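You operate a simulated robot arm through the tools that you are given. There is no shell and no other tool. Be economical: measure what you need, move in short steps, check, and stop when the job is done.

The job below is to be done with a simulated two-armed robot. You get a single attempt, and the scene is never put back.

JOB
Size the onions on the rollers and put the 45-55 mm onion into the crate on the mat.
Fine: open the orange stop bar before cranking; the other two stay in their bays; crank back home and close the bar.

Only the result counts: the job must be done as asked and must still hold three seconds after the hand-in. Knocking over, shifting, dropping, spilling or breaking anything else fails it.

ROBOT AND FRAMES
Two 7-joint arms with fingered hands on one trunk that stands fixed in place. Base frame: the origin is at the foot of the trunk, x ahead of it, y to its left, z up; the work surface is at about z = 0.805. Lengths are in m, angles in rad, forces in N, time in s.
The left shoulder is at [0.07, 0.139, 1.058], the right one opposite. With the tool pointing down near the work surface each hand reaches from about 0.46 to 0.84 m from the base axis, measured 20 degrees to its own side. Payload 3.9 kg a hand.
Tool frame (each hand has its own): the origin (TCP) lies between the finger pads and is the grasp point; the fingertips stand 0.029 m ahead of it; z points along the fingers, y is the line along which they close. The gripper opens to 0.1 m. The gripper's body begins 0.034 m behind the TCP. The gripper is a hand of 5 fingers: y runs from the thumb to the fingers, the wrist lies at [-0.015, -0.105, -0.177] in the tool frame, and closing takes about 1.5 s.
Orientation is that of the tool frame in the base frame, as [roll, pitch, yaw] about the fixed x, y, z axes, in that order (R = Rz(yaw) Ry(pitch) Rx(roll)). With the fingers straight down and the wrist toward the robot, the tool's x, y and z point along [0, 1, 0], [1, 0, 0] and [0, 0, -1] of the base frame.

CONTROLS
- The arms move only by the tool send_rows. It takes "left_targets", "right_targets" or both (then of equal length, played together; a hand with none holds still); each is a list of rows, each a list of 6 numbers: the turn, a rotation vector about the tool's x, y, z in rad, then the shift along the tool's x, y, z in m. In form: [[rx, ry, rz, tx, ty, tz], ...]. A call has 1 to 12 rows; each row shifts and turns the commanded pose from where the row before left it, along the tool's axes as they then stand. "left_fingers" and "right_fingers" are, for a hand that has rows, the gripper command, from -1 (shut) to 1 (fully open), values between in proportion, set as the call begins (left out, the last holds). Rows are played at 5 a second. More than 0.05 m and 0.15 rad between two rows, or a gripper value outside its range, and nothing of the call is played. A pose out of reach is approached as far as the arm can. The call stops where the force on the tool passes 40 N (or 10 N more than at its start, if that is more) or the arm is blocked; 0.2 s more then pass. Each finger travels about 0.153 m/s and halts on what it meets, pressing with about 27 N; the grip force reading is that of the motor and also rises with nothing between the fingers. The clock runs only during rows and for 0.2 s after the last one: add rows that do not move to give the fingers time. It gives the time, the measured TCP pose, the force on the tool (base axes), the opening and the grip force at its end, in the units of the frame above (readings bear some noise), with the torque about the TCP (base axes, N m) and any sound that the robot's microphone picked up, and new pictures: "views" is both (left out), scene, wrist or none (wrist: the cameras of the hands that moved).
- Cameras (640 x 400 px; columns grow to the right, rows downward): "scene" is now at [0.1305, 0.0401, 1.385]; the picture's right is [0.47, -0.88, 0.00], its down [-0.45, -0.24, -0.86] and it looks along [0.76, 0.40, -0.51] (base axes); focal length 319 px, centre (320, 200). "left" rides on the left gripper at [-0.066, -0.086, -0.121] in its tool frame; the picture's right is [-0.76, -0.31, 0.58], its down [0.59, -0.70, 0.40] and it looks along [0.28, 0.64, 0.71] (tool axes); focal length 247 px, centre (320, 200). "right" rides on the right gripper at [0.066, -0.086, -0.121] in its tool frame; the picture's right is [-0.76, 0.31, -0.58], its down [-0.59, -0.70, 0.40] and it looks along [-0.28, 0.64, 0.71] (tool axes); focal length 247 px, centre (320, 200). There is no depth. A picture from a camera that has moved, and an enlarged one, comes with that camera's place and axes in the base frame and with its lens.
- move_column(by): slides the trunk up (or, below 0, down) by that many m; the arms and the scene camera ride with it, the base frame stays. It gives what a move gives, with no picture.
- set_fingers(index, middle, ring, little, thumb_bend, thumb_turn, hand): sets how far each is bent, from 0 (flat) to 100 (curled in); at 30 the hand is open as for a grip, at 70 the pads meet at the TCP. One left out holds its place. A second passes; each finger stops where it meets its share of the squeeze, and holds until it gets a number again. A gripper value or a shape takes the hand back. It gives what a move gives, with no picture; readings hold the bend of each and the force on index, middle, ring, little, thumb and palm. thumb_turn goes from beside the hand (0) to across from the fingers (100), as for a grip.
- set_grasp(shape, hand): the hand has 5 fingers and takes this shape, open, in about a second: jaw (thumb against the fingers, like two jaws); tri (thumb and two fingers); tip (a fingertip pinch); poke (one finger out to press); point (the index stretched); flat (the hand flat); cup (the hand cupped); fist (a fist). The gripper value then closes the fingers along that shape, each until it touches; the sizes above hold for jaw. It gives what a move gives, with no picture.
- aim_head(pan, tilt): turns the head with the scene camera to pan (to the left, within 1.501 rad either way) and tilt (down, from -0.506 to 1.204), counted from straight ahead of the robot. It gives what a move gives, and a new picture of the scene camera.
- zoom(camera, box): a new picture of the part [left, top, right, bottom] of that camera's present view, enlarged. The clock stands still meanwhile.
- finish_job(): hands the job in; it is judged then, once.

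Work in short steps. Places have to be worked out from the pictures, the camera data and where the tool is seen: move nearer, look again, correct. Check each grasp and each placing, and mend what went wrong. You have 120 turns and 200 pictures in all, those below and enlarged ones among them. Open the grippers and draw the arms clear of the work before you hand the job in, unless the task says otherwise; then end with one line.

The tools are called as a command line: name --argument value ..., lists and objects as JSON in quotes. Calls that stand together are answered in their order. send_rows: Moves the arms, as the interface text tells. Its arguments: {"type":"object","properties":{"left_targets":{"type":"array"},"left_fingers":{"type":"number"},"right_targets":{"type":"array"},"right_fingers":{"type":"number"},"views":{"type":"string","enum":["both","scene","wrist","none"]}},"required":[]} The other tools are called the same way: move_column (by) slides the trunk up or down; set_grasp (shape, hand) gives the hand a shape; set_fingers (index, middle, ring, little, thumb_bend, thumb_turn, hand) moves the fingers one by one; aim_head (pan, tilt) turns the head that bears the scene camera; zoom (camera, box) takes an enlarged picture of a part of a camera's view; finish_job () hands the job in.

At the start:

```text
clock: 0.0
left_position: [0.4626, 0.3801, 1.2355]
left_ee_rot: [3.141, 0.001, 1.95]
left_wrist_force: [0.5, -0.6, -0.1]
left_ft_torque: [0.04, 0.0, 0.0]
left_gripper_width: 0.0998
left_grip_force: 0.1
left_shape: jaw
left_bend: [30.0, 30.0, 30.0, 30.0, 30.0, 98.0]
left_finger forces: [0.0, 0.0, 0.0, 0.0, 0.1, 0.1]
right_position: [0.532, -0.0002, 1.2306]
right_ee_rot: [3.141, 0.001, 1.949]
right_wrist_force: [0.0, 0.8, 0.4]
right_ft_torque: [0.0, -0.04, 0.0]
right_gripper_width: 0.0998
right_grip_force: 0.0
right_shape: jaw
right_bend: [30.0, 30.0, 30.0, 30.0, 30.0, 98.0]
right_finger forces: [0.0, 0.0, 0.0, 0.0, 0.0, 0.1]
trunk travel left (down, up): [-0.7, 0.14]
head pan, tilt: [0.487, 0.536]
```

scene: 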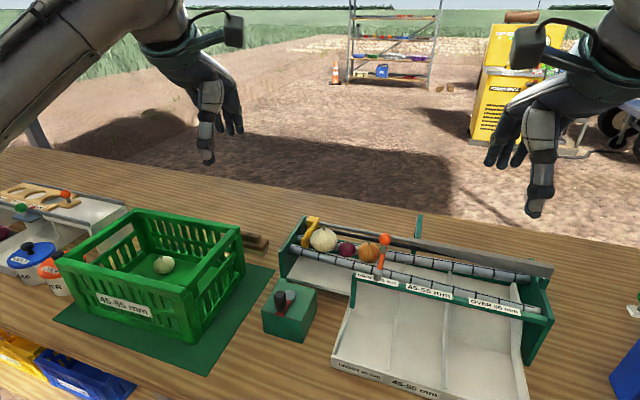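
right: 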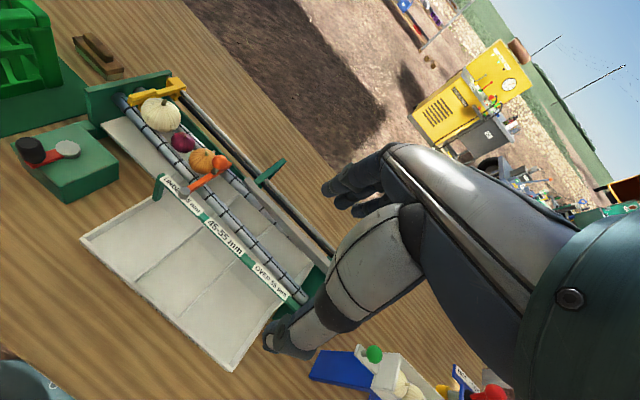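
left: 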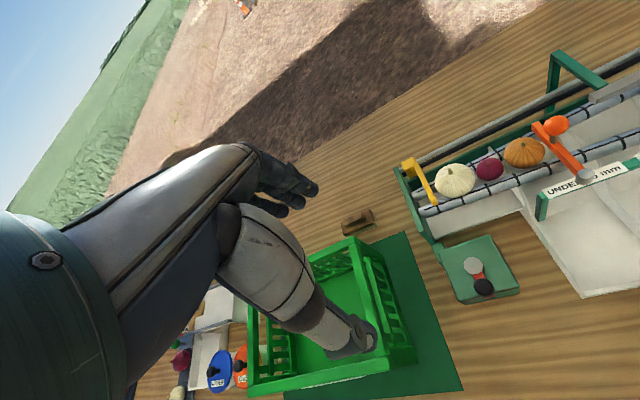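

I start by looking closely at the sizer, its crank, and the stop bar.

zoom --camera "scene" --box '[240, 190, 560, 390]'

zoom --camera "right" --box '[0, 60, 340, 320]'

zoom --camera "left" --box '[380, 40, 640, 320]'

```text
2.00 times, centred on (400, 290) of scene
camera zoom: at [0.1305, 0.0401, 1.385], right [0.47, -0.88, 0.0], down [-0.45, -0.24, -0.86], along [0.76, 0.4, -0.51], focal length 638 px, centre (160, 20)
```

zoom: 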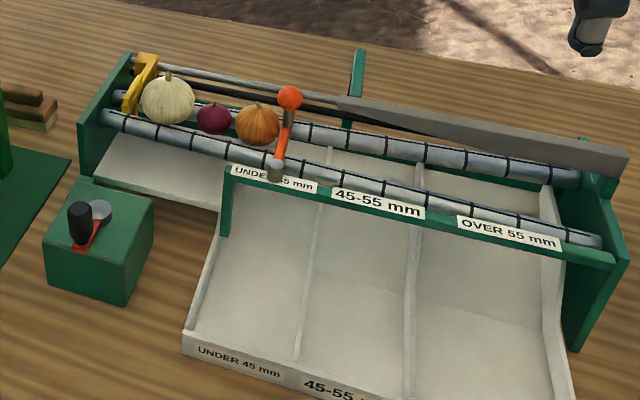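

```text
1.54 times, centred on (170, 190) of right
camera zoom: at [0.4283, 0.0276, 1.3511], right [0.57, -0.59, 0.58], down [-0.44, -0.81, -0.4], along [0.7, -0.03, -0.71], focal length 380 px, centre (551, 215)
```

zoom: 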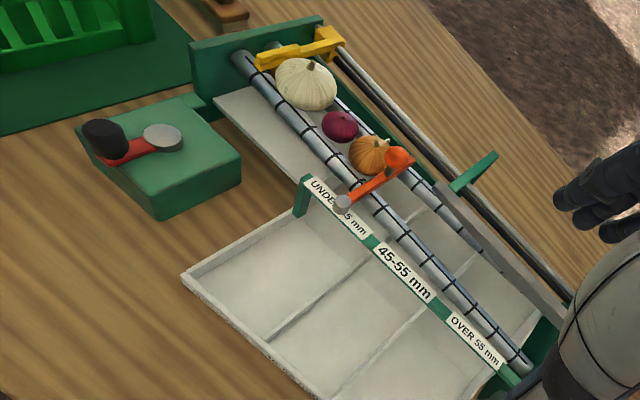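

```text
1.43 times, centred on (510, 180) of left
camera zoom: at [0.4062, 0.2864, 1.3569], right [0.0, -0.82, -0.58], down [-0.87, 0.29, -0.4], along [0.49, 0.5, -0.71], focal length 353 px, centre (49, 229)
```

zoom: 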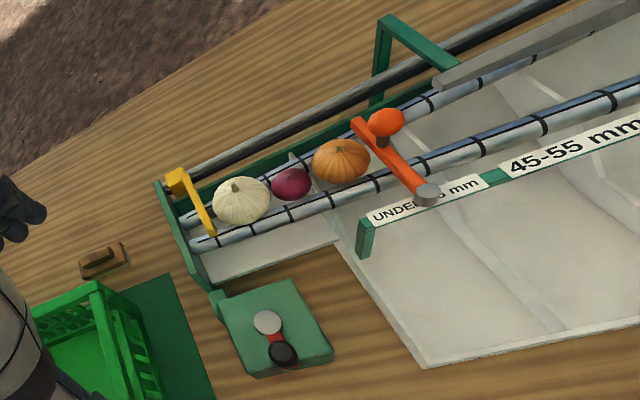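

zoom --camera "scene" --box '[290, 205, 450, 305]'

zoom --camera "right" --box '[80, 70, 280, 195]'

zoom --camera "left" --box '[430, 210, 540, 310]'

```text
4.00 times, centred on (370, 255) of scene
camera zoom: at [0.1305, 0.0401, 1.385], right [0.47, -0.88, 0.0], down [-0.45, -0.24, -0.86], along [0.76, 0.4, -0.51], focal length 1277 px, centre (120, -20)
```

zoom: 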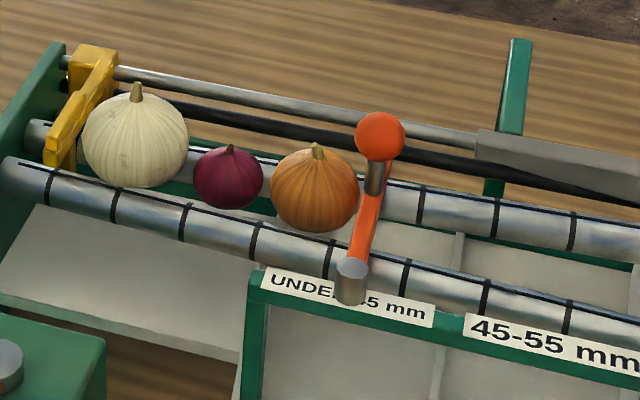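

```text
3.20 times, centred on (180, 132) of right
camera zoom: at [0.4283, 0.0276, 1.3511], right [0.57, -0.59, 0.58], down [-0.44, -0.81, -0.4], along [0.7, -0.03, -0.71], focal length 790 px, centre (768, 416)
```

zoom: 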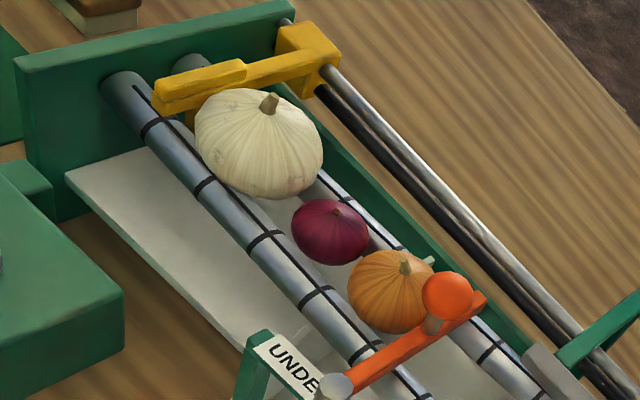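

```text
4.00 times, centred on (485, 260) of left
camera zoom: at [0.4062, 0.2864, 1.3569], right [0.0, -0.82, -0.58], down [-0.87, 0.29, -0.4], along [0.49, 0.5, -0.71], focal length 988 px, centre (-340, -40)
```

zoom: 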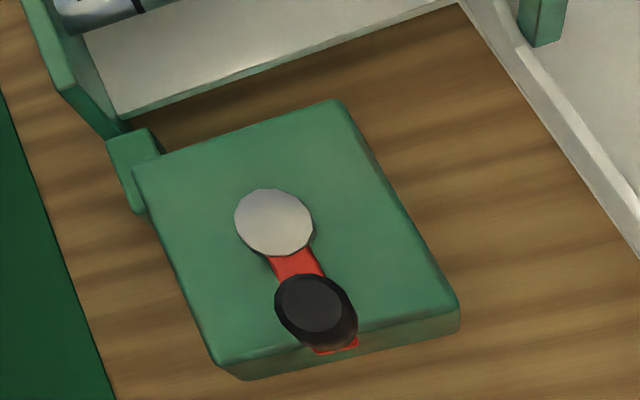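

The bar pivots on the near grey post with a knob at its far end, about (0.664, 0.169, 0.975). I'll shape the left hand to a fingertip pinch and look at it.

set_grasp --hand "left" --shape "tip"

send_rows --left_targets '[[0, 0, -0.15, 0, 0.04, 0], [0, 0, -0.13, 0, 0.04, 0], [0, 0, -0.1, 0.0, 0.03, 0.02], [0, 0, 0, -0.04, 0.03, 0.02], [0, 0, 0, -0.04, 0.0, 0.02], [0, 0, 0, -0.04, 0.0, 0.04]]'

```text
clock: 0.9
left_position: [0.4636, 0.3811, 1.2351]
left_ee_rot: [-3.14, 0.0, 1.949]
left_wrist_force: [0.1, -0.9, 0.5]
left_ft_torque: [0.0, -0.01, 0.0]
left_gripper_width: 0.1001
left_grip_force: 0.2
left_shape: tip
left_bend: [30.0, 98.0, 99.0, 99.0, 30.0, 98.0]
left_finger forces: [0.0, 0.0, 0.0, 0.0, 0.0, 0.0]
right_position: [0.5319, 0.0006, 1.2302]
right_ee_rot: [3.141, 0.0, 1.948]
right_wrist_force: [0.2, 0.6, 0.2]
right_ft_torque: [-0.02, 0.0, 0.01]
right_gripper_width: 0.0998
right_grip_force: 0.1
right_shape: jaw
right_bend: [30.0, 30.0, 30.0, 30.0, 30.0, 98.0]
right_finger forces: [0.1, 0.0, 0.1, 0.0, 0.1, 0.0]
trunk travel left (down, up): [-0.7, 0.14]
head pan, tilt: [0.487, 0.536]
```

```text
refused: row 4 steps farther than a row can; nothing moved
```

The row norm limit is 0.05 m; I resend with shorter steps, turning yaw to about 1.57.

send_rows --left_targets '[[0, 0, 0.13, 0, 0, 0], [0, 0, 0.13, 0, 0, 0], [0, 0, 0.12, 0, 0, 0], [0, 0, 0, -0.035, 0.033, 0], [0, 0, 0, -0.035, 0.033, 0], [0, 0, 0, -0.035, 0.033, 0], [0, 0, 0, -0.035, 0.033, 0], [0, 0, 0, -0.035, 0.033, 0], [0, 0, 0, -0.035, 0.033, 0], [0, 0, 0, 0, 0, 0.04], [0, 0, 0, 0, 0, 0.04], [0, 0, 0, 0, 0, 0.04]]'

zoom --camera "right" --box '[80, 50, 320, 200]'

```text
clock: 3.5
left_position: [0.6628, 0.1721, 1.1148]
left_ee_rot: [-3.14, 0.001, 1.568]
left_wrist_force: [-0.3, 0.1, 0.1]
left_ft_torque: [-0.04, 0.02, 0.0]
left_gripper_width: 0.1
left_grip_force: 0.1
left_shape: tip
left_bend: [30.0, 98.0, 99.0, 99.0, 30.0, 98.0]
left_finger forces: [0.1, 0.0, 0.0, 0.0, 0.0, 0.0]
right_position: [0.5323, 0.0006, 1.2295]
right_ee_rot: [3.141, 0.001, 1.948]
right_wrist_force: [-0.5, 0.9, 0.2]
right_ft_torque: [0.01, 0.02, 0.02]
right_gripper_width: 0.1
right_grip_force: 0.0
right_shape: jaw
right_bend: [30.0, 30.0, 30.0, 30.0, 30.0, 98.0]
right_finger forces: [0.0, 0.0, 0.0, 0.0, 0.0, 0.0]
trunk travel left (down, up): [-0.7, 0.14]
head pan, tilt: [0.487, 0.536]
camera scene: at [0.1316, 0.0398, 1.385], right [0.47, -0.88, 0.0], down [-0.45, -0.24, -0.86], along [0.76, 0.4, -0.51], focal length 319 px, centre (320, 200)
camera left: at [0.5755, 0.1047, 1.2359], right [-0.31, -0.76, -0.58], down [-0.7, 0.59, -0.4], along [0.64, 0.28, -0.71], focal length 247 px, centre (320, 200)
```

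scene: 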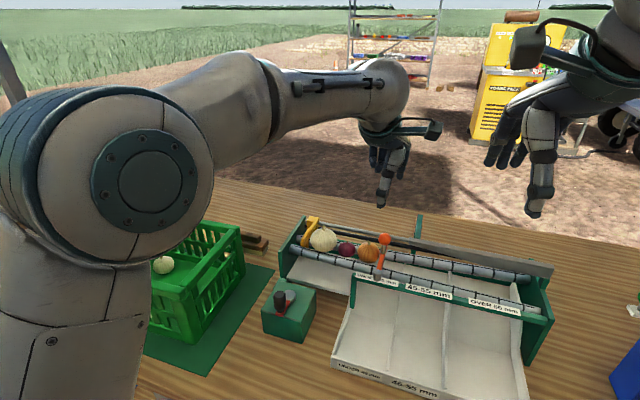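
left: 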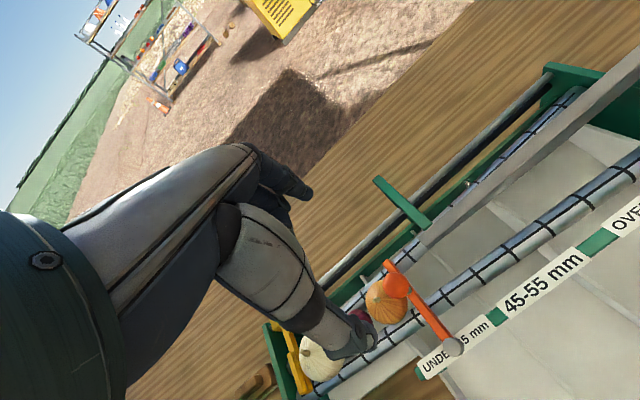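

```text
2.67 times, centred on (200, 125) of right
camera zoom: at [0.4294, 0.0273, 1.3507], right [0.57, -0.59, 0.58], down [-0.44, -0.81, -0.4], along [0.7, -0.03, -0.71], focal length 659 px, centre (640, 400)
```

zoom: 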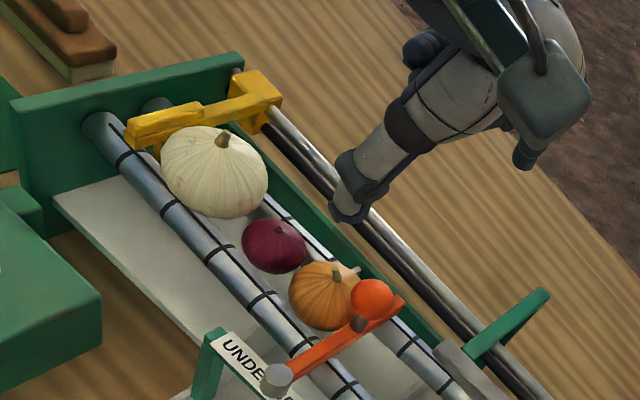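

Knob from this view again comes out near (0.66, 0.168, 0.972). I lower to about z=1.01 and check alignment.

send_rows --left_targets '[[0, 0, 0, -0.005, 0, 0.035], [0, 0, 0, 0, 0, 0.035], [0, 0, 0, 0, 0, 0.035], [0, 0, 0, 0, 0, 0]]' --views "wrist"

zoom --camera "right" --box '[80, 70, 280, 195]'

zoom --camera "scene" --box '[290, 185, 450, 285]'

```text
clock: 4.5
left_position: [0.6601, 0.166, 1.0118]
left_ee_rot: [-3.141, 0.0, 1.569]
left_wrist_force: [-0.9, 0.7, -1.2]
left_ft_torque: [-0.05, -0.01, -0.01]
left_gripper_width: 0.1
left_grip_force: 0.1
left_shape: tip
left_bend: [30.0, 98.0, 99.0, 99.0, 30.0, 98.0]
left_finger forces: [0.0, 0.0, 0.0, 0.0, 0.0, 0.0]
right_position: [0.5323, 0.0005, 1.231]
right_ee_rot: [-3.14, 0.001, 1.948]
right_wrist_force: [0.1, -0.9, -0.5]
right_ft_torque: [0.0, 0.01, 0.01]
right_gripper_width: 0.0996
right_grip_force: 0.1
right_shape: jaw
right_bend: [30.0, 30.0, 30.0, 30.0, 30.0, 98.0]
right_finger forces: [0.1, 0.1, 0.1, 0.0, 0.1, 0.1]
trunk travel left (down, up): [-0.7, 0.14]
head pan, tilt: [0.487, 0.536]
camera left: at [0.5738, 0.0983, 1.1317], right [-0.31, -0.76, -0.58], down [-0.7, 0.59, -0.4], along [0.64, 0.28, -0.71], focal length 247 px, centre (320, 200)
```

left: 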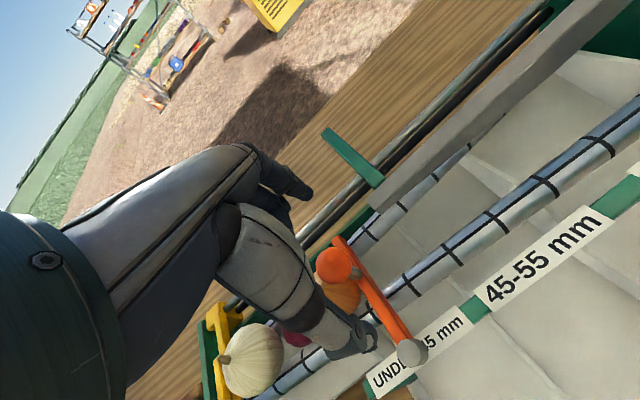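

```text
3.20 times, centred on (180, 132) of right
camera zoom: at [0.4281, 0.0275, 1.3512], right [0.56, -0.59, 0.58], down [-0.44, -0.81, -0.4], along [0.7, -0.03, -0.71], focal length 790 px, centre (768, 416)
```

zoom: 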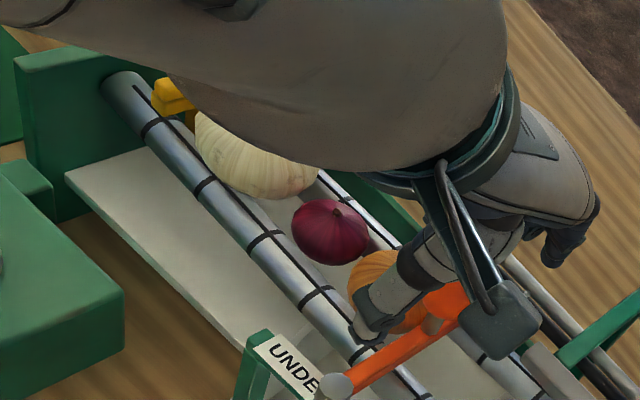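

```text
4.00 times, centred on (370, 235) of scene
camera zoom: at [0.1303, 0.0401, 1.3851], right [0.47, -0.88, 0.0], down [-0.45, -0.24, -0.86], along [0.76, 0.4, -0.51], focal length 1277 px, centre (120, 60)
```

zoom: 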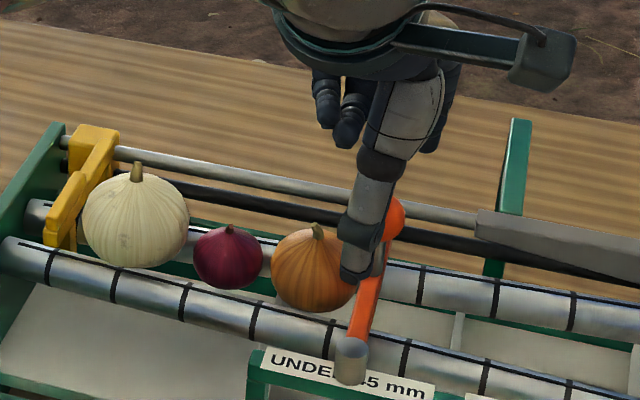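

Alignment agrees within a few mm. I go down to z≈0.978 and close on the knob.

send_rows --left_targets '[[0, 0, 0, 0.001, 0.001, 0.017], [0, 0, 0, 0, 0, 0.017], [0, 0, 0, 0, 0, 0]]' --views "none"

zoom --camera "scene" --box '[310, 200, 438, 280]'

```text
clock: 5.3
left_position: [0.6629, 0.1674, 0.9796]
left_ee_rot: [3.136, -0.001, 1.571]
left_wrist_force: [2.2, 2.3, 11.0]
left_ft_torque: [0.03, 0.14, -0.05]
left_gripper_width: 0.0999
left_grip_force: 0.1
left_shape: tip
left_bend: [30.0, 100.0, 99.0, 99.0, 30.0, 98.0]
left_finger forces: [0.0, 10.6, 0.0, 0.0, 0.1, 0.0]
right_position: [0.5317, -0.0001, 1.2316]
right_ee_rot: [3.14, 0.001, 1.949]
right_wrist_force: [0.1, 0.2, -0.5]
right_ft_torque: [-0.03, -0.02, -0.01]
right_gripper_width: 0.0999
right_grip_force: 0.1
right_shape: jaw
right_bend: [30.0, 30.0, 30.0, 30.0, 30.0, 98.0]
right_finger forces: [0.1, 0.0, 0.1, 0.0, 0.1, 0.1]
trunk travel left (down, up): [-0.7, 0.14]
head pan, tilt: [0.487, 0.536]
```

```text
5.00 times, centred on (374, 240) of scene
camera zoom: at [0.1292, 0.0402, 1.3853], right [0.47, -0.88, 0.0], down [-0.45, -0.24, -0.86], along [0.76, 0.4, -0.51], focal length 1596 px, centre (50, 0)
```

zoom: 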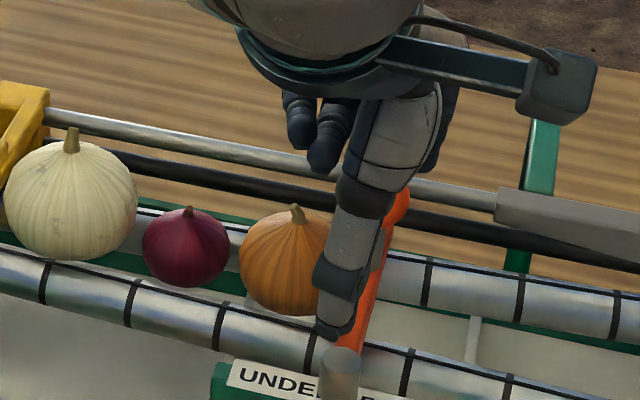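

The curled middle finger rests on the knob top (10 N). I raise 4 mm and close the pinch.

send_rows --left_targets '[[0, 0, 0, 0, 0, -0.005], [0, 0, 0, 0, 0, 0], [0, 0, 0, 0, 0, 0], [0, 0, 0, 0, 0, 0], [0, 0, 0, 0, 0, 0], [0, 0, 0, 0, 0, 0], [0, 0, 0, 0, 0, 0]]' --left_fingers -0.7 --views "none"

zoom --camera "scene" --box '[310, 200, 438, 280]'

```text
clock: 6.9
left_position: [0.6592, 0.1668, 0.9829]
left_ee_rot: [3.14, -0.001, 1.571]
left_wrist_force: [-4.7, 1.2, 4.0]
left_ft_torque: [0.01, 0.08, -0.01]
left_gripper_width: 0.0159
left_grip_force: 0.0
left_shape: tip
left_bend: [64.0, 100.0, 99.0, 99.0, 58.0, 100.0]
left_finger forces: [0.0, 5.8, 0.0, 0.1, 3.2, 0.1]
right_position: [0.5297, -0.0009, 1.2311]
right_ee_rot: [3.139, 0.0, 1.949]
right_wrist_force: [0.2, 0.1, -0.2]
right_ft_torque: [-0.01, 0.02, -0.03]
right_gripper_width: 0.0995
right_grip_force: 0.1
right_shape: jaw
right_bend: [30.0, 30.0, 30.0, 30.0, 30.0, 98.0]
right_finger forces: [0.1, 0.0, 0.1, 0.1, 0.0, 0.0]
trunk travel left (down, up): [-0.7, 0.14]
head pan, tilt: [0.487, 0.536]
```

```text
5.00 times, centred on (374, 240) of scene
camera zoom: at [0.1287, 0.0402, 1.3852], right [0.47, -0.88, 0.0], down [-0.45, -0.24, -0.86], along [0.76, 0.4, -0.51], focal length 1596 px, centre (50, 0)
```

zoom: 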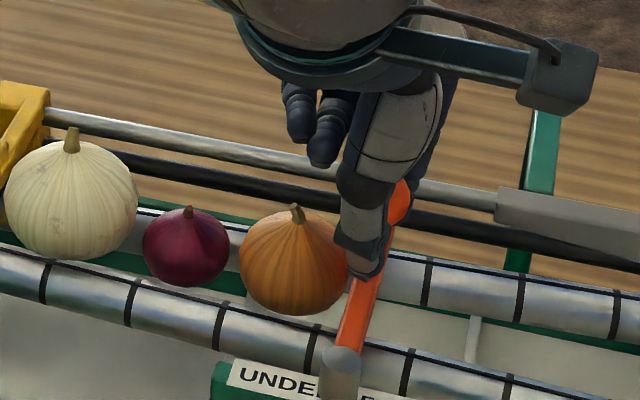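

Thumb touches, index doesn't register, so the grip is loose but straddling. I try pushing the knob along its arc toward -y a short way and check.

send_rows --left_targets '[[0, 0, 0, -0.01, 0.001, 0], [0, 0, 0, -0.009, 0.0, 0], [0, 0, 0, -0.009, -0.001, 0], [0, 0, 0, -0.01, -0.003, 0]]' --views "none"

zoom --camera "scene" --box '[310, 200, 438, 280]'

zoom --camera "left" --box '[220, 200, 480, 400]'

```text
clock: 7.9
left_position: [0.659, 0.1343, 0.9817]
left_ee_rot: [3.138, 0.001, 1.575]
left_wrist_force: [-2.9, 16.2, 9.0]
left_ft_torque: [-0.1, 0.07, 0.24]
left_gripper_width: 0.0182
left_grip_force: 0.0
left_shape: tip
left_bend: [62.0, 100.0, 99.0, 99.0, 58.0, 100.0]
left_finger forces: [13.6, 5.9, 0.0, 0.0, 4.5, 0.0]
right_position: [0.5307, 0.0045, 1.2311]
right_ee_rot: [-3.14, 0.002, 1.951]
right_wrist_force: [-0.3, -0.2, 1.2]
right_ft_torque: [0.0, -0.01, 0.01]
right_gripper_width: 0.0998
right_grip_force: 0.2
right_shape: jaw
right_bend: [30.0, 30.0, 30.0, 30.0, 30.0, 98.0]
right_finger forces: [0.0, 0.0, 0.0, 0.0, 0.0, 0.0]
trunk travel left (down, up): [-0.7, 0.14]
head pan, tilt: [0.487, 0.536]
```

```text
5.00 times, centred on (374, 240) of scene
camera zoom: at [0.1285, 0.0448, 1.3852], right [0.47, -0.88, 0.0], down [-0.45, -0.24, -0.86], along [0.76, 0.4, -0.51], focal length 1596 px, centre (50, 0)
```

zoom: 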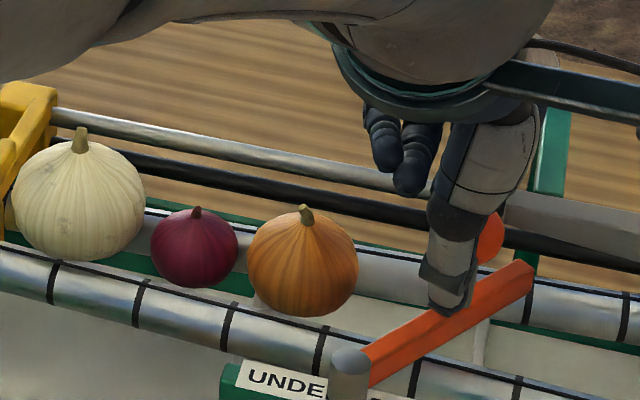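

```text
2.00 times, centred on (350, 300) of left
camera zoom: at [0.5708, 0.067, 1.1032], right [-0.3, -0.76, -0.58], down [-0.7, 0.59, -0.4], along [0.64, 0.28, -0.71], focal length 494 px, centre (260, 0)
```

zoom: 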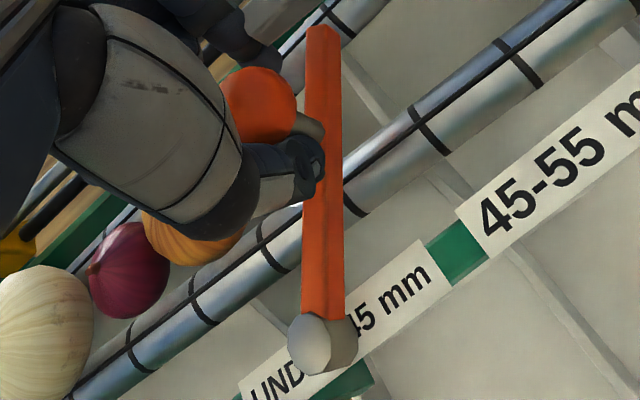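

The bar swings with the push. I continue along the arc (pivot ≈(0.591,0.156), r≈0.073) toward fully open.

send_rows --left_targets '[[0, 0, 0, -0.009, -0.005, 0], [0, 0, 0, -0.009, -0.007, 0], [0, 0, 0, -0.008, -0.008, 0], [0, 0, 0, -0.007, -0.009, 0], [0, 0, 0, -0.005, -0.01, 0]]' --views "none"

zoom --camera "scene" --box '[310, 200, 438, 280]'

zoom --camera "left" --box '[220, 200, 480, 400]'

```text
clock: 8.4
left_position: [0.6528, 0.1322, 0.9825]
left_ee_rot: [3.14, -0.011, 1.585]
left_wrist_force: [-3.5, 30.3, 3.0]
left_ft_torque: [-0.1, 0.02, 0.6]
left_gripper_width: 0.0186
left_grip_force: 0.1
left_shape: tip
left_bend: [61.0, 98.0, 99.0, 99.0, 58.0, 100.0]
left_finger forces: [28.3, 2.6, 0.0, 0.0, 2.4, 0.0]
right_position: [0.5311, 0.002, 1.23]
right_ee_rot: [-3.141, 0.001, 1.949]
right_wrist_force: [-0.3, -1.2, -0.6]
right_ft_torque: [0.05, 0.0, -0.02]
right_gripper_width: 0.0997
right_grip_force: 0.1
right_shape: jaw
right_bend: [30.0, 30.0, 30.0, 30.0, 30.0, 98.0]
right_finger forces: [0.0, 0.0, 0.0, 0.1, 0.0, 0.0]
trunk travel left (down, up): [-0.7, 0.14]
head pan, tilt: [0.487, 0.536]
stopped in row 2 (left hand): the force on the tool passed its limit at 43 N (the readings are from after the stop); the commanded pose is now the measured one
```

```text
5.00 times, centred on (374, 240) of scene
camera zoom: at [0.1294, 0.0422, 1.3849], right [0.47, -0.88, 0.0], down [-0.45, -0.24, -0.86], along [0.76, 0.4, -0.51], focal length 1596 px, centre (50, 0)
```

zoom: 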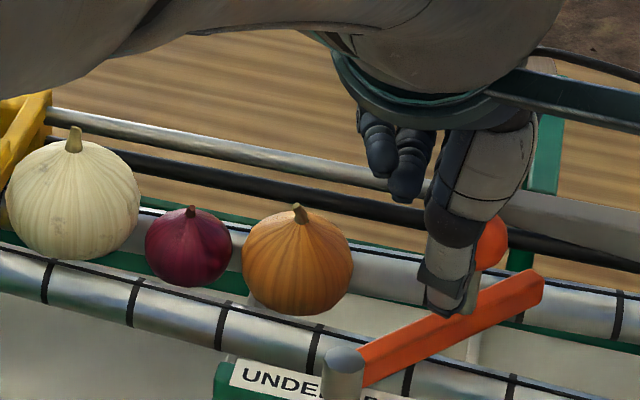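

```text
2.00 times, centred on (350, 300) of left
camera zoom: at [0.5666, 0.0624, 1.103], right [-0.29, -0.75, -0.59], down [-0.71, 0.58, -0.39], along [0.64, 0.3, -0.71], focal length 494 px, centre (260, 0)
```

zoom: 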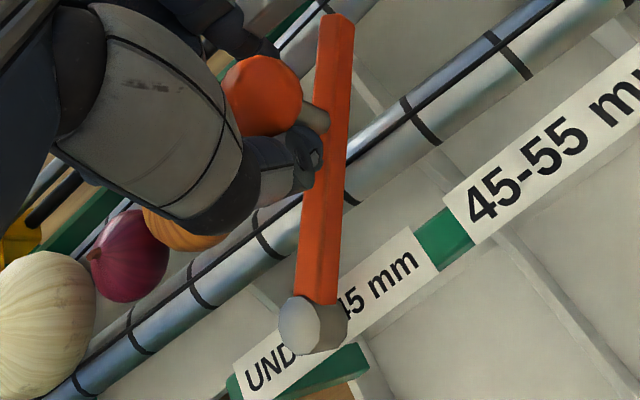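

Index force is 28 N with almost no advance; I suspect the index is butting the end of the grey guide. Let me look from the right camera before changing the grip.

zoom --camera "right" --box '[130, 90, 290, 190]'

send_rows --left_targets '[[0, 0, 0, 0.004, 0, 0], [0, 0, 0, 0, 0, 0], [0, 0, 0, 0, 0, 0], [0, 0, 0, 0, 0, -0.02], [0, 0, 0, 0, 0, -0.04], [0, 0, 0, 0, 0, -0.04]]' --left_fingers 0.1 --views "scene"

zoom --camera "left" --box '[250, 180, 570, 380]'

```text
4.00 times, centred on (210, 140) of right
camera zoom: at [0.4276, 0.0293, 1.3512], right [0.56, -0.59, 0.58], down [-0.44, -0.81, -0.4], along [0.7, -0.03, -0.71], focal length 988 px, centre (760, 440)
```

zoom: 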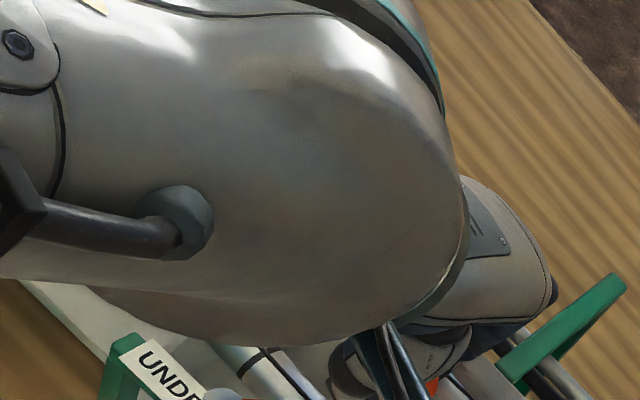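

```text
clock: 9.8
left_position: [0.6529, 0.1276, 1.0835]
left_ee_rot: [3.138, -0.005, 1.579]
left_wrist_force: [-0.1, 0.1, 0.1]
left_ft_torque: [0.01, 0.0, -0.01]
left_gripper_width: 0.055
left_grip_force: 0.0
left_shape: tip
left_bend: [45.0, 98.0, 99.0, 99.0, 30.0, 100.0]
left_finger forces: [0.0, 0.0, 0.0, 0.0, 0.0, 0.0]
right_position: [0.5319, 0.0008, 1.2308]
right_ee_rot: [-3.14, 0.001, 1.949]
right_wrist_force: [0.8, -0.4, 0.4]
right_ft_torque: [-0.01, -0.01, 0.0]
right_gripper_width: 0.0999
right_grip_force: 0.0
right_shape: jaw
right_bend: [30.0, 30.0, 30.0, 30.0, 30.0, 98.0]
right_finger forces: [0.0, 0.0, 0.1, 0.0, 0.1, 0.0]
trunk travel left (down, up): [-0.7, 0.14]
head pan, tilt: [0.487, 0.536]
camera scene: at [0.1304, 0.0404, 1.385], right [0.47, -0.88, 0.0], down [-0.45, -0.24, -0.86], along [0.76, 0.4, -0.51], focal length 319 px, centre (320, 200)
```

scene: 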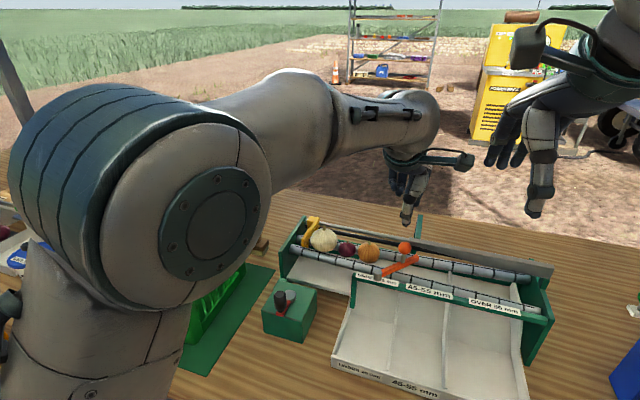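

```text
2.00 times, centred on (410, 280) of left
camera zoom: at [0.5659, 0.059, 1.2037], right [-0.3, -0.76, -0.58], down [-0.71, 0.58, -0.4], along [0.64, 0.29, -0.71], focal length 494 px, centre (140, 40)
```

zoom: 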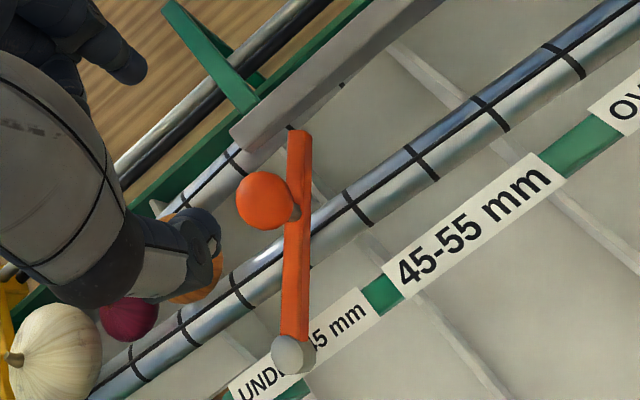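

Confirmed: the grey guide's end (x≈0.68) blocked the index, not the bar. I'll close thumb and index together as a pole, place it at the +y side of the knob at x≈0.65, clear of the guide.

send_rows --left_targets '[[0, 0, 0, 0.024, -0.003, 0], [0, 0, 0, 0, 0, 0], [0, 0, 0, 0, 0, 0], [0, 0, 0, 0, 0, 0.035], [0, 0, 0, 0, 0, 0.035], [0, 0, 0, 0, 0, 0]]' --left_fingers -1 --views "none"

zoom --camera "scene" --box '[310, 200, 470, 300]'

zoom --camera "left" --box '[220, 200, 480, 400]'

```text
clock: 11.2
left_position: [0.6505, 0.1533, 1.0142]
left_ee_rot: [3.137, -0.005, 1.578]
left_wrist_force: [-0.6, 0.5, 0.4]
left_ft_torque: [-0.03, -0.02, -0.03]
left_gripper_width: 0.0
left_grip_force: 27.2
left_shape: tip
left_bend: [70.0, 100.0, 100.0, 100.0, 70.0, 100.0]
left_finger forces: [0.0, 0.0, 0.1, 0.0, 0.0, 0.0]
right_position: [0.5318, 0.0006, 1.2308]
right_ee_rot: [-3.141, 0.0, 1.951]
right_wrist_force: [-0.2, -0.2, 0.1]
right_ft_torque: [0.01, -0.04, 0.01]
right_gripper_width: 0.0998
right_grip_force: 0.1
right_shape: jaw
right_bend: [30.0, 30.0, 30.0, 30.0, 30.0, 98.0]
right_finger forces: [0.0, 0.0, 0.1, 0.0, 0.1, 0.0]
trunk travel left (down, up): [-0.7, 0.14]
head pan, tilt: [0.487, 0.536]
```

```text
4.00 times, centred on (390, 250) of scene
camera zoom: at [0.1298, 0.0404, 1.3851], right [0.47, -0.88, 0.0], down [-0.45, -0.24, -0.86], along [0.76, 0.4, -0.51], focal length 1277 px, centre (40, 0)
```

zoom: 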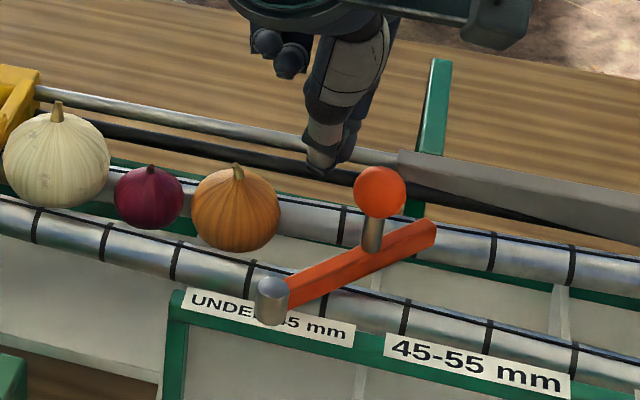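

```text
2.00 times, centred on (350, 300) of left
camera zoom: at [0.5624, 0.0846, 1.1344], right [-0.3, -0.76, -0.58], down [-0.71, 0.58, -0.4], along [0.64, 0.29, -0.71], focal length 494 px, centre (260, 0)
```

zoom: 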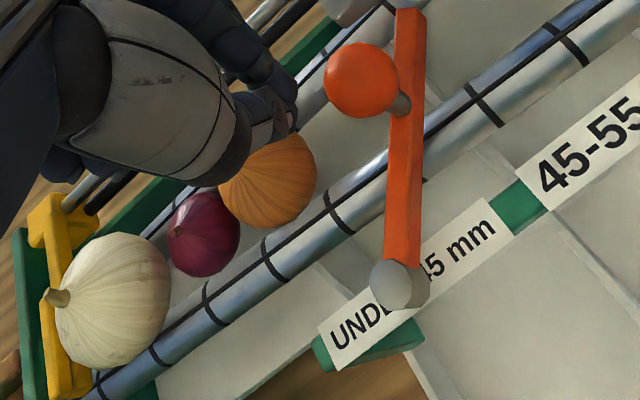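

Descend the pole beside the knob, then push along the arc.

send_rows --left_targets '[[0, 0, 0, 0.003, 0, 0.018], [0, 0, 0, 0, 0, 0.016], [0, 0, 0, -0.01, 0, 0], [0, 0, 0, -0.01, 0.001, 0], [0, 0, 0, -0.009, 0.0, 0]]' --views "none"

zoom --camera "scene" --box '[310, 200, 470, 300]'

zoom --camera "left" --box '[220, 200, 480, 400]'

```text
clock: 12.4
left_position: [0.6506, 0.1247, 0.9812]
left_ee_rot: [3.136, -0.005, 1.579]
left_wrist_force: [-7.6, 1.9, 3.4]
left_ft_torque: [-0.05, -0.06, -0.05]
left_gripper_width: 0.0002
left_grip_force: 27.4
left_shape: tip
left_bend: [70.0, 100.0, 100.0, 100.0, 70.0, 100.0]
left_finger forces: [7.4, 0.0, 0.1, 0.0, 0.1, 0.0]
right_position: [0.531, 0.0008, 1.2309]
right_ee_rot: [3.139, -0.001, 1.949]
right_wrist_force: [0.6, -0.5, -0.7]
right_ft_torque: [-0.01, 0.04, -0.04]
right_gripper_width: 0.0997
right_grip_force: 0.1
right_shape: jaw
right_bend: [30.0, 30.0, 30.0, 30.0, 30.0, 98.0]
right_finger forces: [0.1, 0.1, 0.1, 0.0, 0.1, 0.0]
trunk travel left (down, up): [-0.7, 0.14]
head pan, tilt: [0.487, 0.536]
```

```text
4.00 times, centred on (390, 250) of scene
camera zoom: at [0.1289, 0.0401, 1.3852], right [0.47, -0.88, 0.0], down [-0.45, -0.24, -0.86], along [0.76, 0.4, -0.51], focal length 1277 px, centre (40, 0)
```

zoom: 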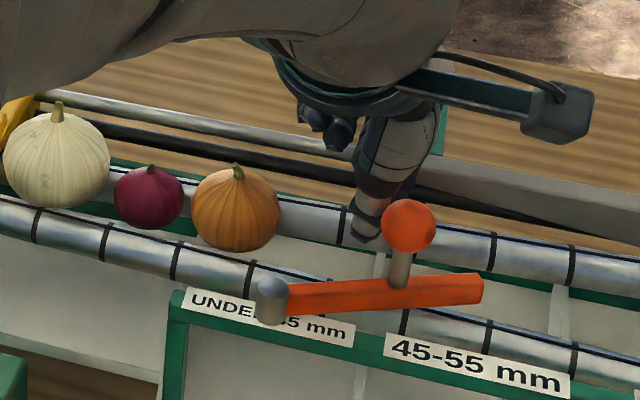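

```text
2.00 times, centred on (350, 300) of left
camera zoom: at [0.5638, 0.057, 1.1001], right [-0.3, -0.76, -0.58], down [-0.71, 0.59, -0.4], along [0.64, 0.29, -0.71], focal length 494 px, centre (260, 0)
```

zoom: 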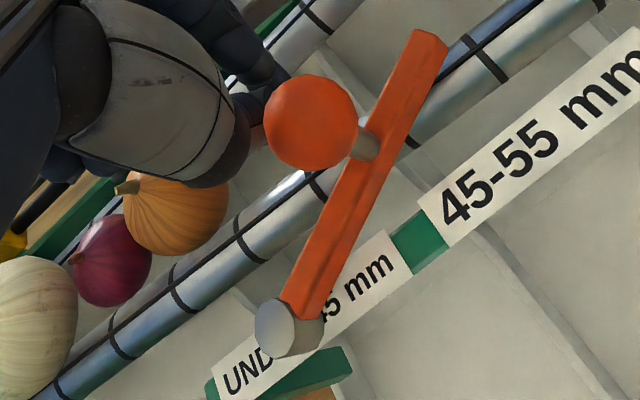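

The bar swings freely now. Continue the arc, shifting toward -x.

send_rows --left_targets '[[0, 0, 0, -0.009, -0.005, 0], [0, 0, 0, -0.009, -0.007, 0], [0, 0, 0, -0.009, -0.008, 0], [0, 0, 0, -0.006, -0.01, 0], [0, 0, 0, -0.004, -0.01, 0]]' --views "none"

zoom --camera "scene" --box '[310, 200, 470, 300]'

zoom --camera "left" --box '[220, 200, 480, 400]'

```text
clock: 13.4
left_position: [0.6278, 0.0925, 0.9867]
left_ee_rot: [3.113, 0.0, 1.584]
left_wrist_force: [15.1, 0.8, 5.5]
left_ft_torque: [0.03, 0.18, -0.01]
left_gripper_width: 0.0
left_grip_force: 26.9
left_shape: tip
left_bend: [72.0, 100.0, 100.0, 100.0, 70.0, 100.0]
left_finger forces: [0.1, 0.1, 0.1, 0.0, 0.1, 0.0]
right_position: [0.5321, -0.0004, 1.2294]
right_ee_rot: [-3.142, -0.002, 1.95]
right_wrist_force: [0.2, -0.7, 0.6]
right_ft_torque: [0.01, -0.02, 0.04]
right_gripper_width: 0.0997
right_grip_force: 0.1
right_shape: jaw
right_bend: [30.0, 30.0, 30.0, 30.0, 30.0, 98.0]
right_finger forces: [0.0, 0.1, 0.0, 0.0, 0.0, 0.0]
trunk travel left (down, up): [-0.7, 0.14]
head pan, tilt: [0.487, 0.536]
stopped in row 5 (left hand): the force on the tool passed its limit at 43 N (the readings are from after the stop); the commanded pose is now the measured one
```

```text
4.00 times, centred on (390, 250) of scene
camera zoom: at [0.131, 0.0386, 1.3849], right [0.47, -0.88, 0.0], down [-0.45, -0.24, -0.86], along [0.76, 0.4, -0.51], focal length 1277 px, centre (40, 0)
```

zoom: 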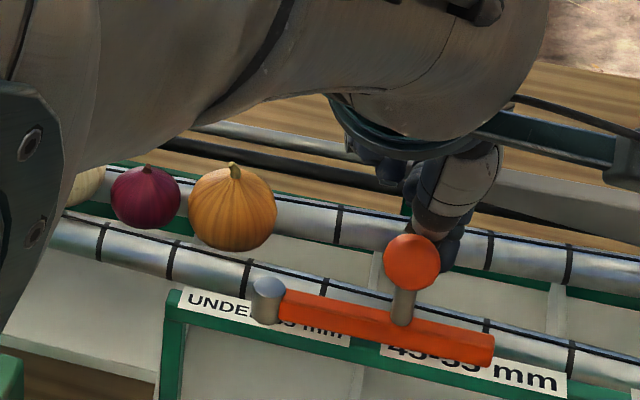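

```text
2.00 times, centred on (350, 300) of left
camera zoom: at [0.5399, 0.0245, 1.1058], right [-0.28, -0.76, -0.59], down [-0.7, 0.58, -0.42], along [0.66, 0.29, -0.69], focal length 494 px, centre (260, 0)
```

zoom: 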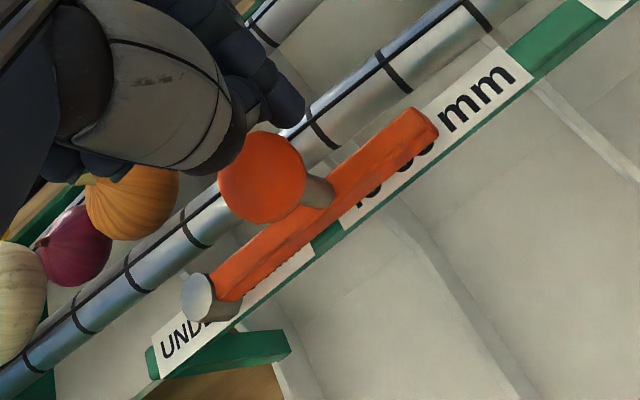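

The bar is now parallel to the label rail against its open stop. I back off and rise, switch to a three-finger shape, and go over the crank.

send_rows --left_targets '[[0, 0, 0, 0.002, 0.012, 0], [0, 0, 0, 0, 0, -0.04], [0, 0, 0, 0, 0, -0.04], [0, 0, 0, 0, 0, -0.04], [0, 0, 0, 0.034, -0.03, 0], [0, 0, 0, 0.034, -0.03, 0], [0, 0, 0, 0.034, -0.03, 0], [0, 0, 0, 0.034, -0.03, 0], [0, 0, 0, 0.034, -0.03, 0], [0, 0, 0, 0.034, -0.015, 0]]' --views "none"

set_grasp --hand "left" --shape "tri"

zoom --camera "left" --box '[160, 100, 480, 300]'

zoom --camera "scene" --box '[200, 180, 520, 380]'

zoom --camera "right" --box '[0, 60, 340, 320]'

```text
clock: 15.6
left_position: [0.4677, 0.2983, 1.1017]
left_ee_rot: [3.119, -0.002, 1.587]
left_wrist_force: [0.7, -0.4, -0.1]
left_ft_torque: [-0.01, 0.01, 0.03]
left_gripper_width: 0.0
left_grip_force: 27.0
left_shape: tip
left_bend: [72.0, 100.0, 100.0, 100.0, 70.0, 100.0]
left_finger forces: [0.0, 0.0, 0.1, 0.0, 0.0, 0.0]
right_position: [0.5324, 0.0011, 1.231]
right_ee_rot: [-3.141, 0.001, 1.949]
right_wrist_force: [0.3, 0.8, 0.3]
right_ft_torque: [0.0, -0.03, 0.02]
right_gripper_width: 0.0998
right_grip_force: 0.0
right_shape: jaw
right_bend: [30.0, 30.0, 30.0, 30.0, 30.0, 98.0]
right_finger forces: [0.0, 0.1, 0.0, 0.1, 0.0, 0.0]
trunk travel left (down, up): [-0.7, 0.14]
head pan, tilt: [0.487, 0.536]
```

```text
clock: 16.5
left_position: [0.4683, 0.2982, 1.1015]
left_ee_rot: [3.12, -0.002, 1.585]
left_wrist_force: [0.7, 1.0, 0.1]
left_ft_torque: [-0.02, 0.0, 0.02]
left_gripper_width: 0.0998
left_grip_force: 0.1
left_shape: tri
left_bend: [30.0, 30.0, 99.0, 100.0, 30.0, 98.0]
left_finger forces: [0.1, 0.0, 0.1, 0.0, 0.0, 0.0]
right_position: [0.5317, 0.0008, 1.2308]
right_ee_rot: [3.142, -0.002, 1.95]
right_wrist_force: [-0.4, 1.0, 1.1]
right_ft_torque: [0.01, -0.02, -0.02]
right_gripper_width: 0.0998
right_grip_force: 0.1
right_shape: jaw
right_bend: [30.0, 30.0, 30.0, 30.0, 30.0, 98.0]
right_finger forces: [0.1, 0.0, 0.0, 0.1, 0.0, 0.0]
trunk travel left (down, up): [-0.7, 0.14]
head pan, tilt: [0.487, 0.536]
```

```text
2.00 times, centred on (320, 200) of left
camera zoom: at [0.38, 0.23, 1.2205], right [-0.28, -0.76, -0.58], down [-0.7, 0.58, -0.41], along [0.65, 0.29, -0.7], focal length 494 px, centre (320, 200)
```

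zoom: 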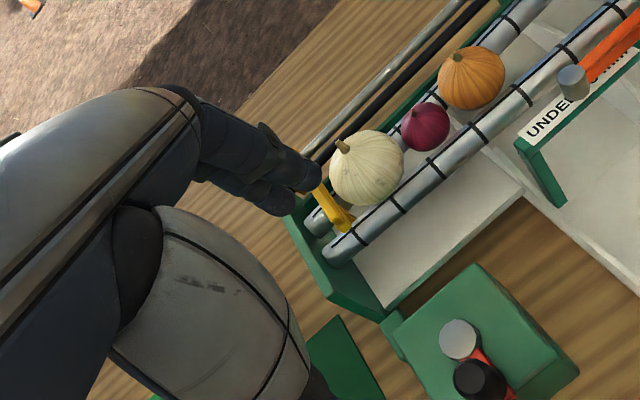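

```text
2.00 times, centred on (360, 280) of scene
camera zoom: at [0.1304, 0.0404, 1.385], right [0.47, -0.88, 0.0], down [-0.45, -0.24, -0.86], along [0.76, 0.4, -0.51], focal length 638 px, centre (240, 40)
```

zoom: 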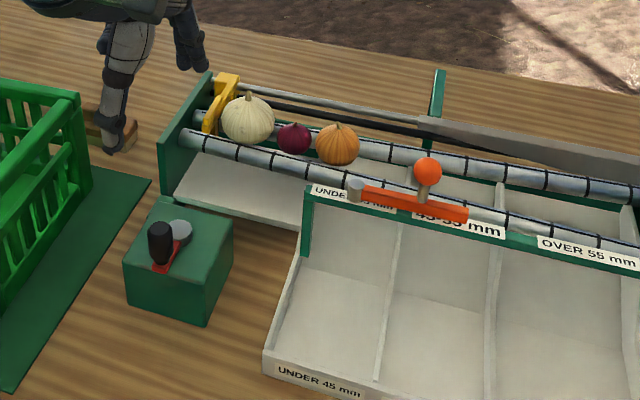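

```text
1.54 times, centred on (170, 190) of right
camera zoom: at [0.4283, 0.0279, 1.3511], right [0.57, -0.59, 0.58], down [-0.44, -0.81, -0.4], along [0.7, -0.03, -0.71], focal length 380 px, centre (551, 215)
```

zoom: 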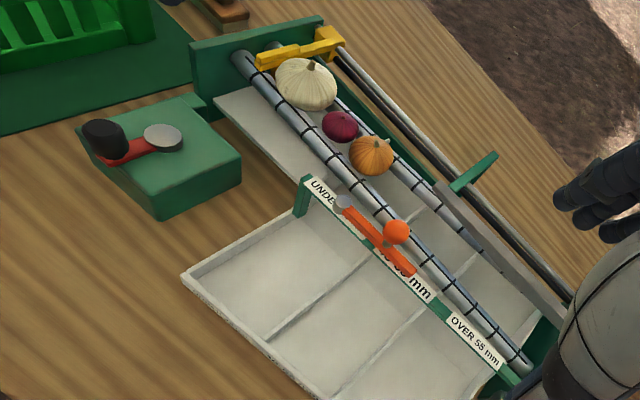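

Handle top fixes at about (0.470, 0.304, 0.92), pivot (0.510, 0.313). I lower to just above it and look.

send_rows --left_targets '[[0, 0.02, 0, 0.006, 0.003, 0.035], [0, 0, 0, 0, 0, 0.035], [0, 0, 0, 0, 0, 0.035], [0, 0, 0, 0, 0, 0.03], [0, 0, 0, 0, 0, 0]]' --views "none"

zoom --camera "left" --box '[220, 150, 480, 350]'

zoom --camera "scene" --box '[220, 230, 348, 310]'

zoom --camera "right" --box '[0, 80, 160, 180]'

```text
clock: 17.7
left_position: [0.4753, 0.3052, 0.9673]
left_ee_rot: [3.117, -0.022, 1.584]
left_wrist_force: [-0.2, 0.2, -0.2]
left_ft_torque: [0.03, 0.01, 0.02]
left_gripper_width: 0.0998
left_grip_force: 0.1
left_shape: tri
left_bend: [30.0, 30.0, 99.0, 100.0, 30.0, 98.0]
left_finger forces: [0.1, 0.0, 0.0, 0.0, 0.1, 0.0]
right_position: [0.5314, -0.0013, 1.2304]
right_ee_rot: [3.14, 0.001, 1.948]
right_wrist_force: [-0.2, 0.2, 0.4]
right_ft_torque: [-0.01, 0.03, -0.01]
right_gripper_width: 0.0998
right_grip_force: 0.0
right_shape: jaw
right_bend: [30.0, 30.0, 30.0, 30.0, 30.0, 98.0]
right_finger forces: [0.0, 0.1, 0.0, 0.0, 0.0, 0.0]
trunk travel left (down, up): [-0.7, 0.14]
head pan, tilt: [0.487, 0.536]
```

```text
2.00 times, centred on (350, 250) of left
camera zoom: at [0.3855, 0.2338, 1.0848], right [-0.28, -0.75, -0.6], down [-0.7, 0.59, -0.4], along [0.65, 0.31, -0.69], focal length 494 px, centre (260, 100)
```

zoom: 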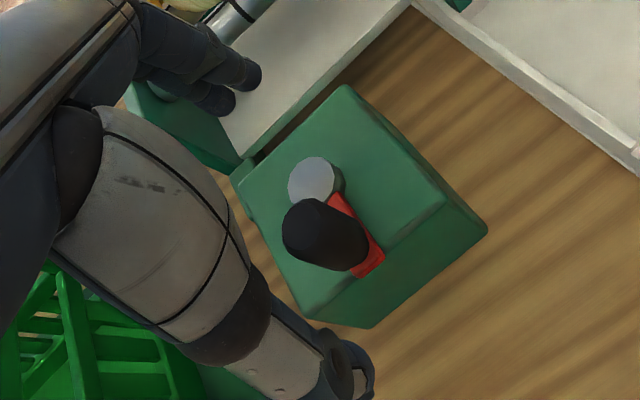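

```text
5.00 times, centred on (284, 270) of scene
camera zoom: at [0.1303, 0.0397, 1.3851], right [0.47, -0.88, 0.0], down [-0.45, -0.24, -0.86], along [0.76, 0.4, -0.51], focal length 1596 px, centre (500, -150)
```

zoom: 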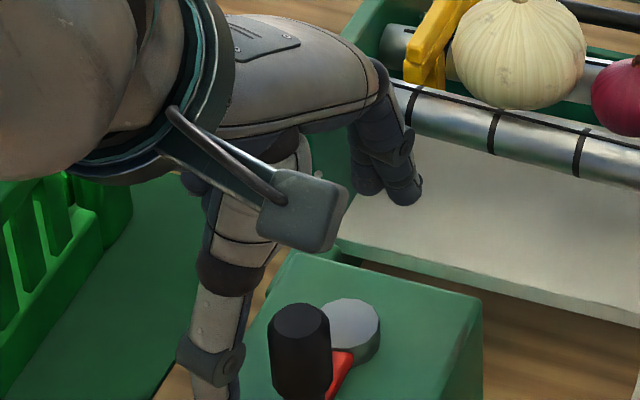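

```text
4.00 times, centred on (80, 130) of right
camera zoom: at [0.4281, 0.0273, 1.3512], right [0.56, -0.59, 0.58], down [-0.44, -0.81, -0.4], along [0.7, -0.03, -0.71], focal length 988 px, centre (1280, 480)
```

zoom: 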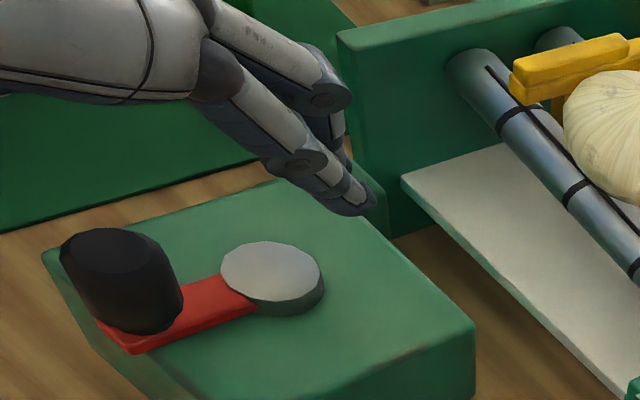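

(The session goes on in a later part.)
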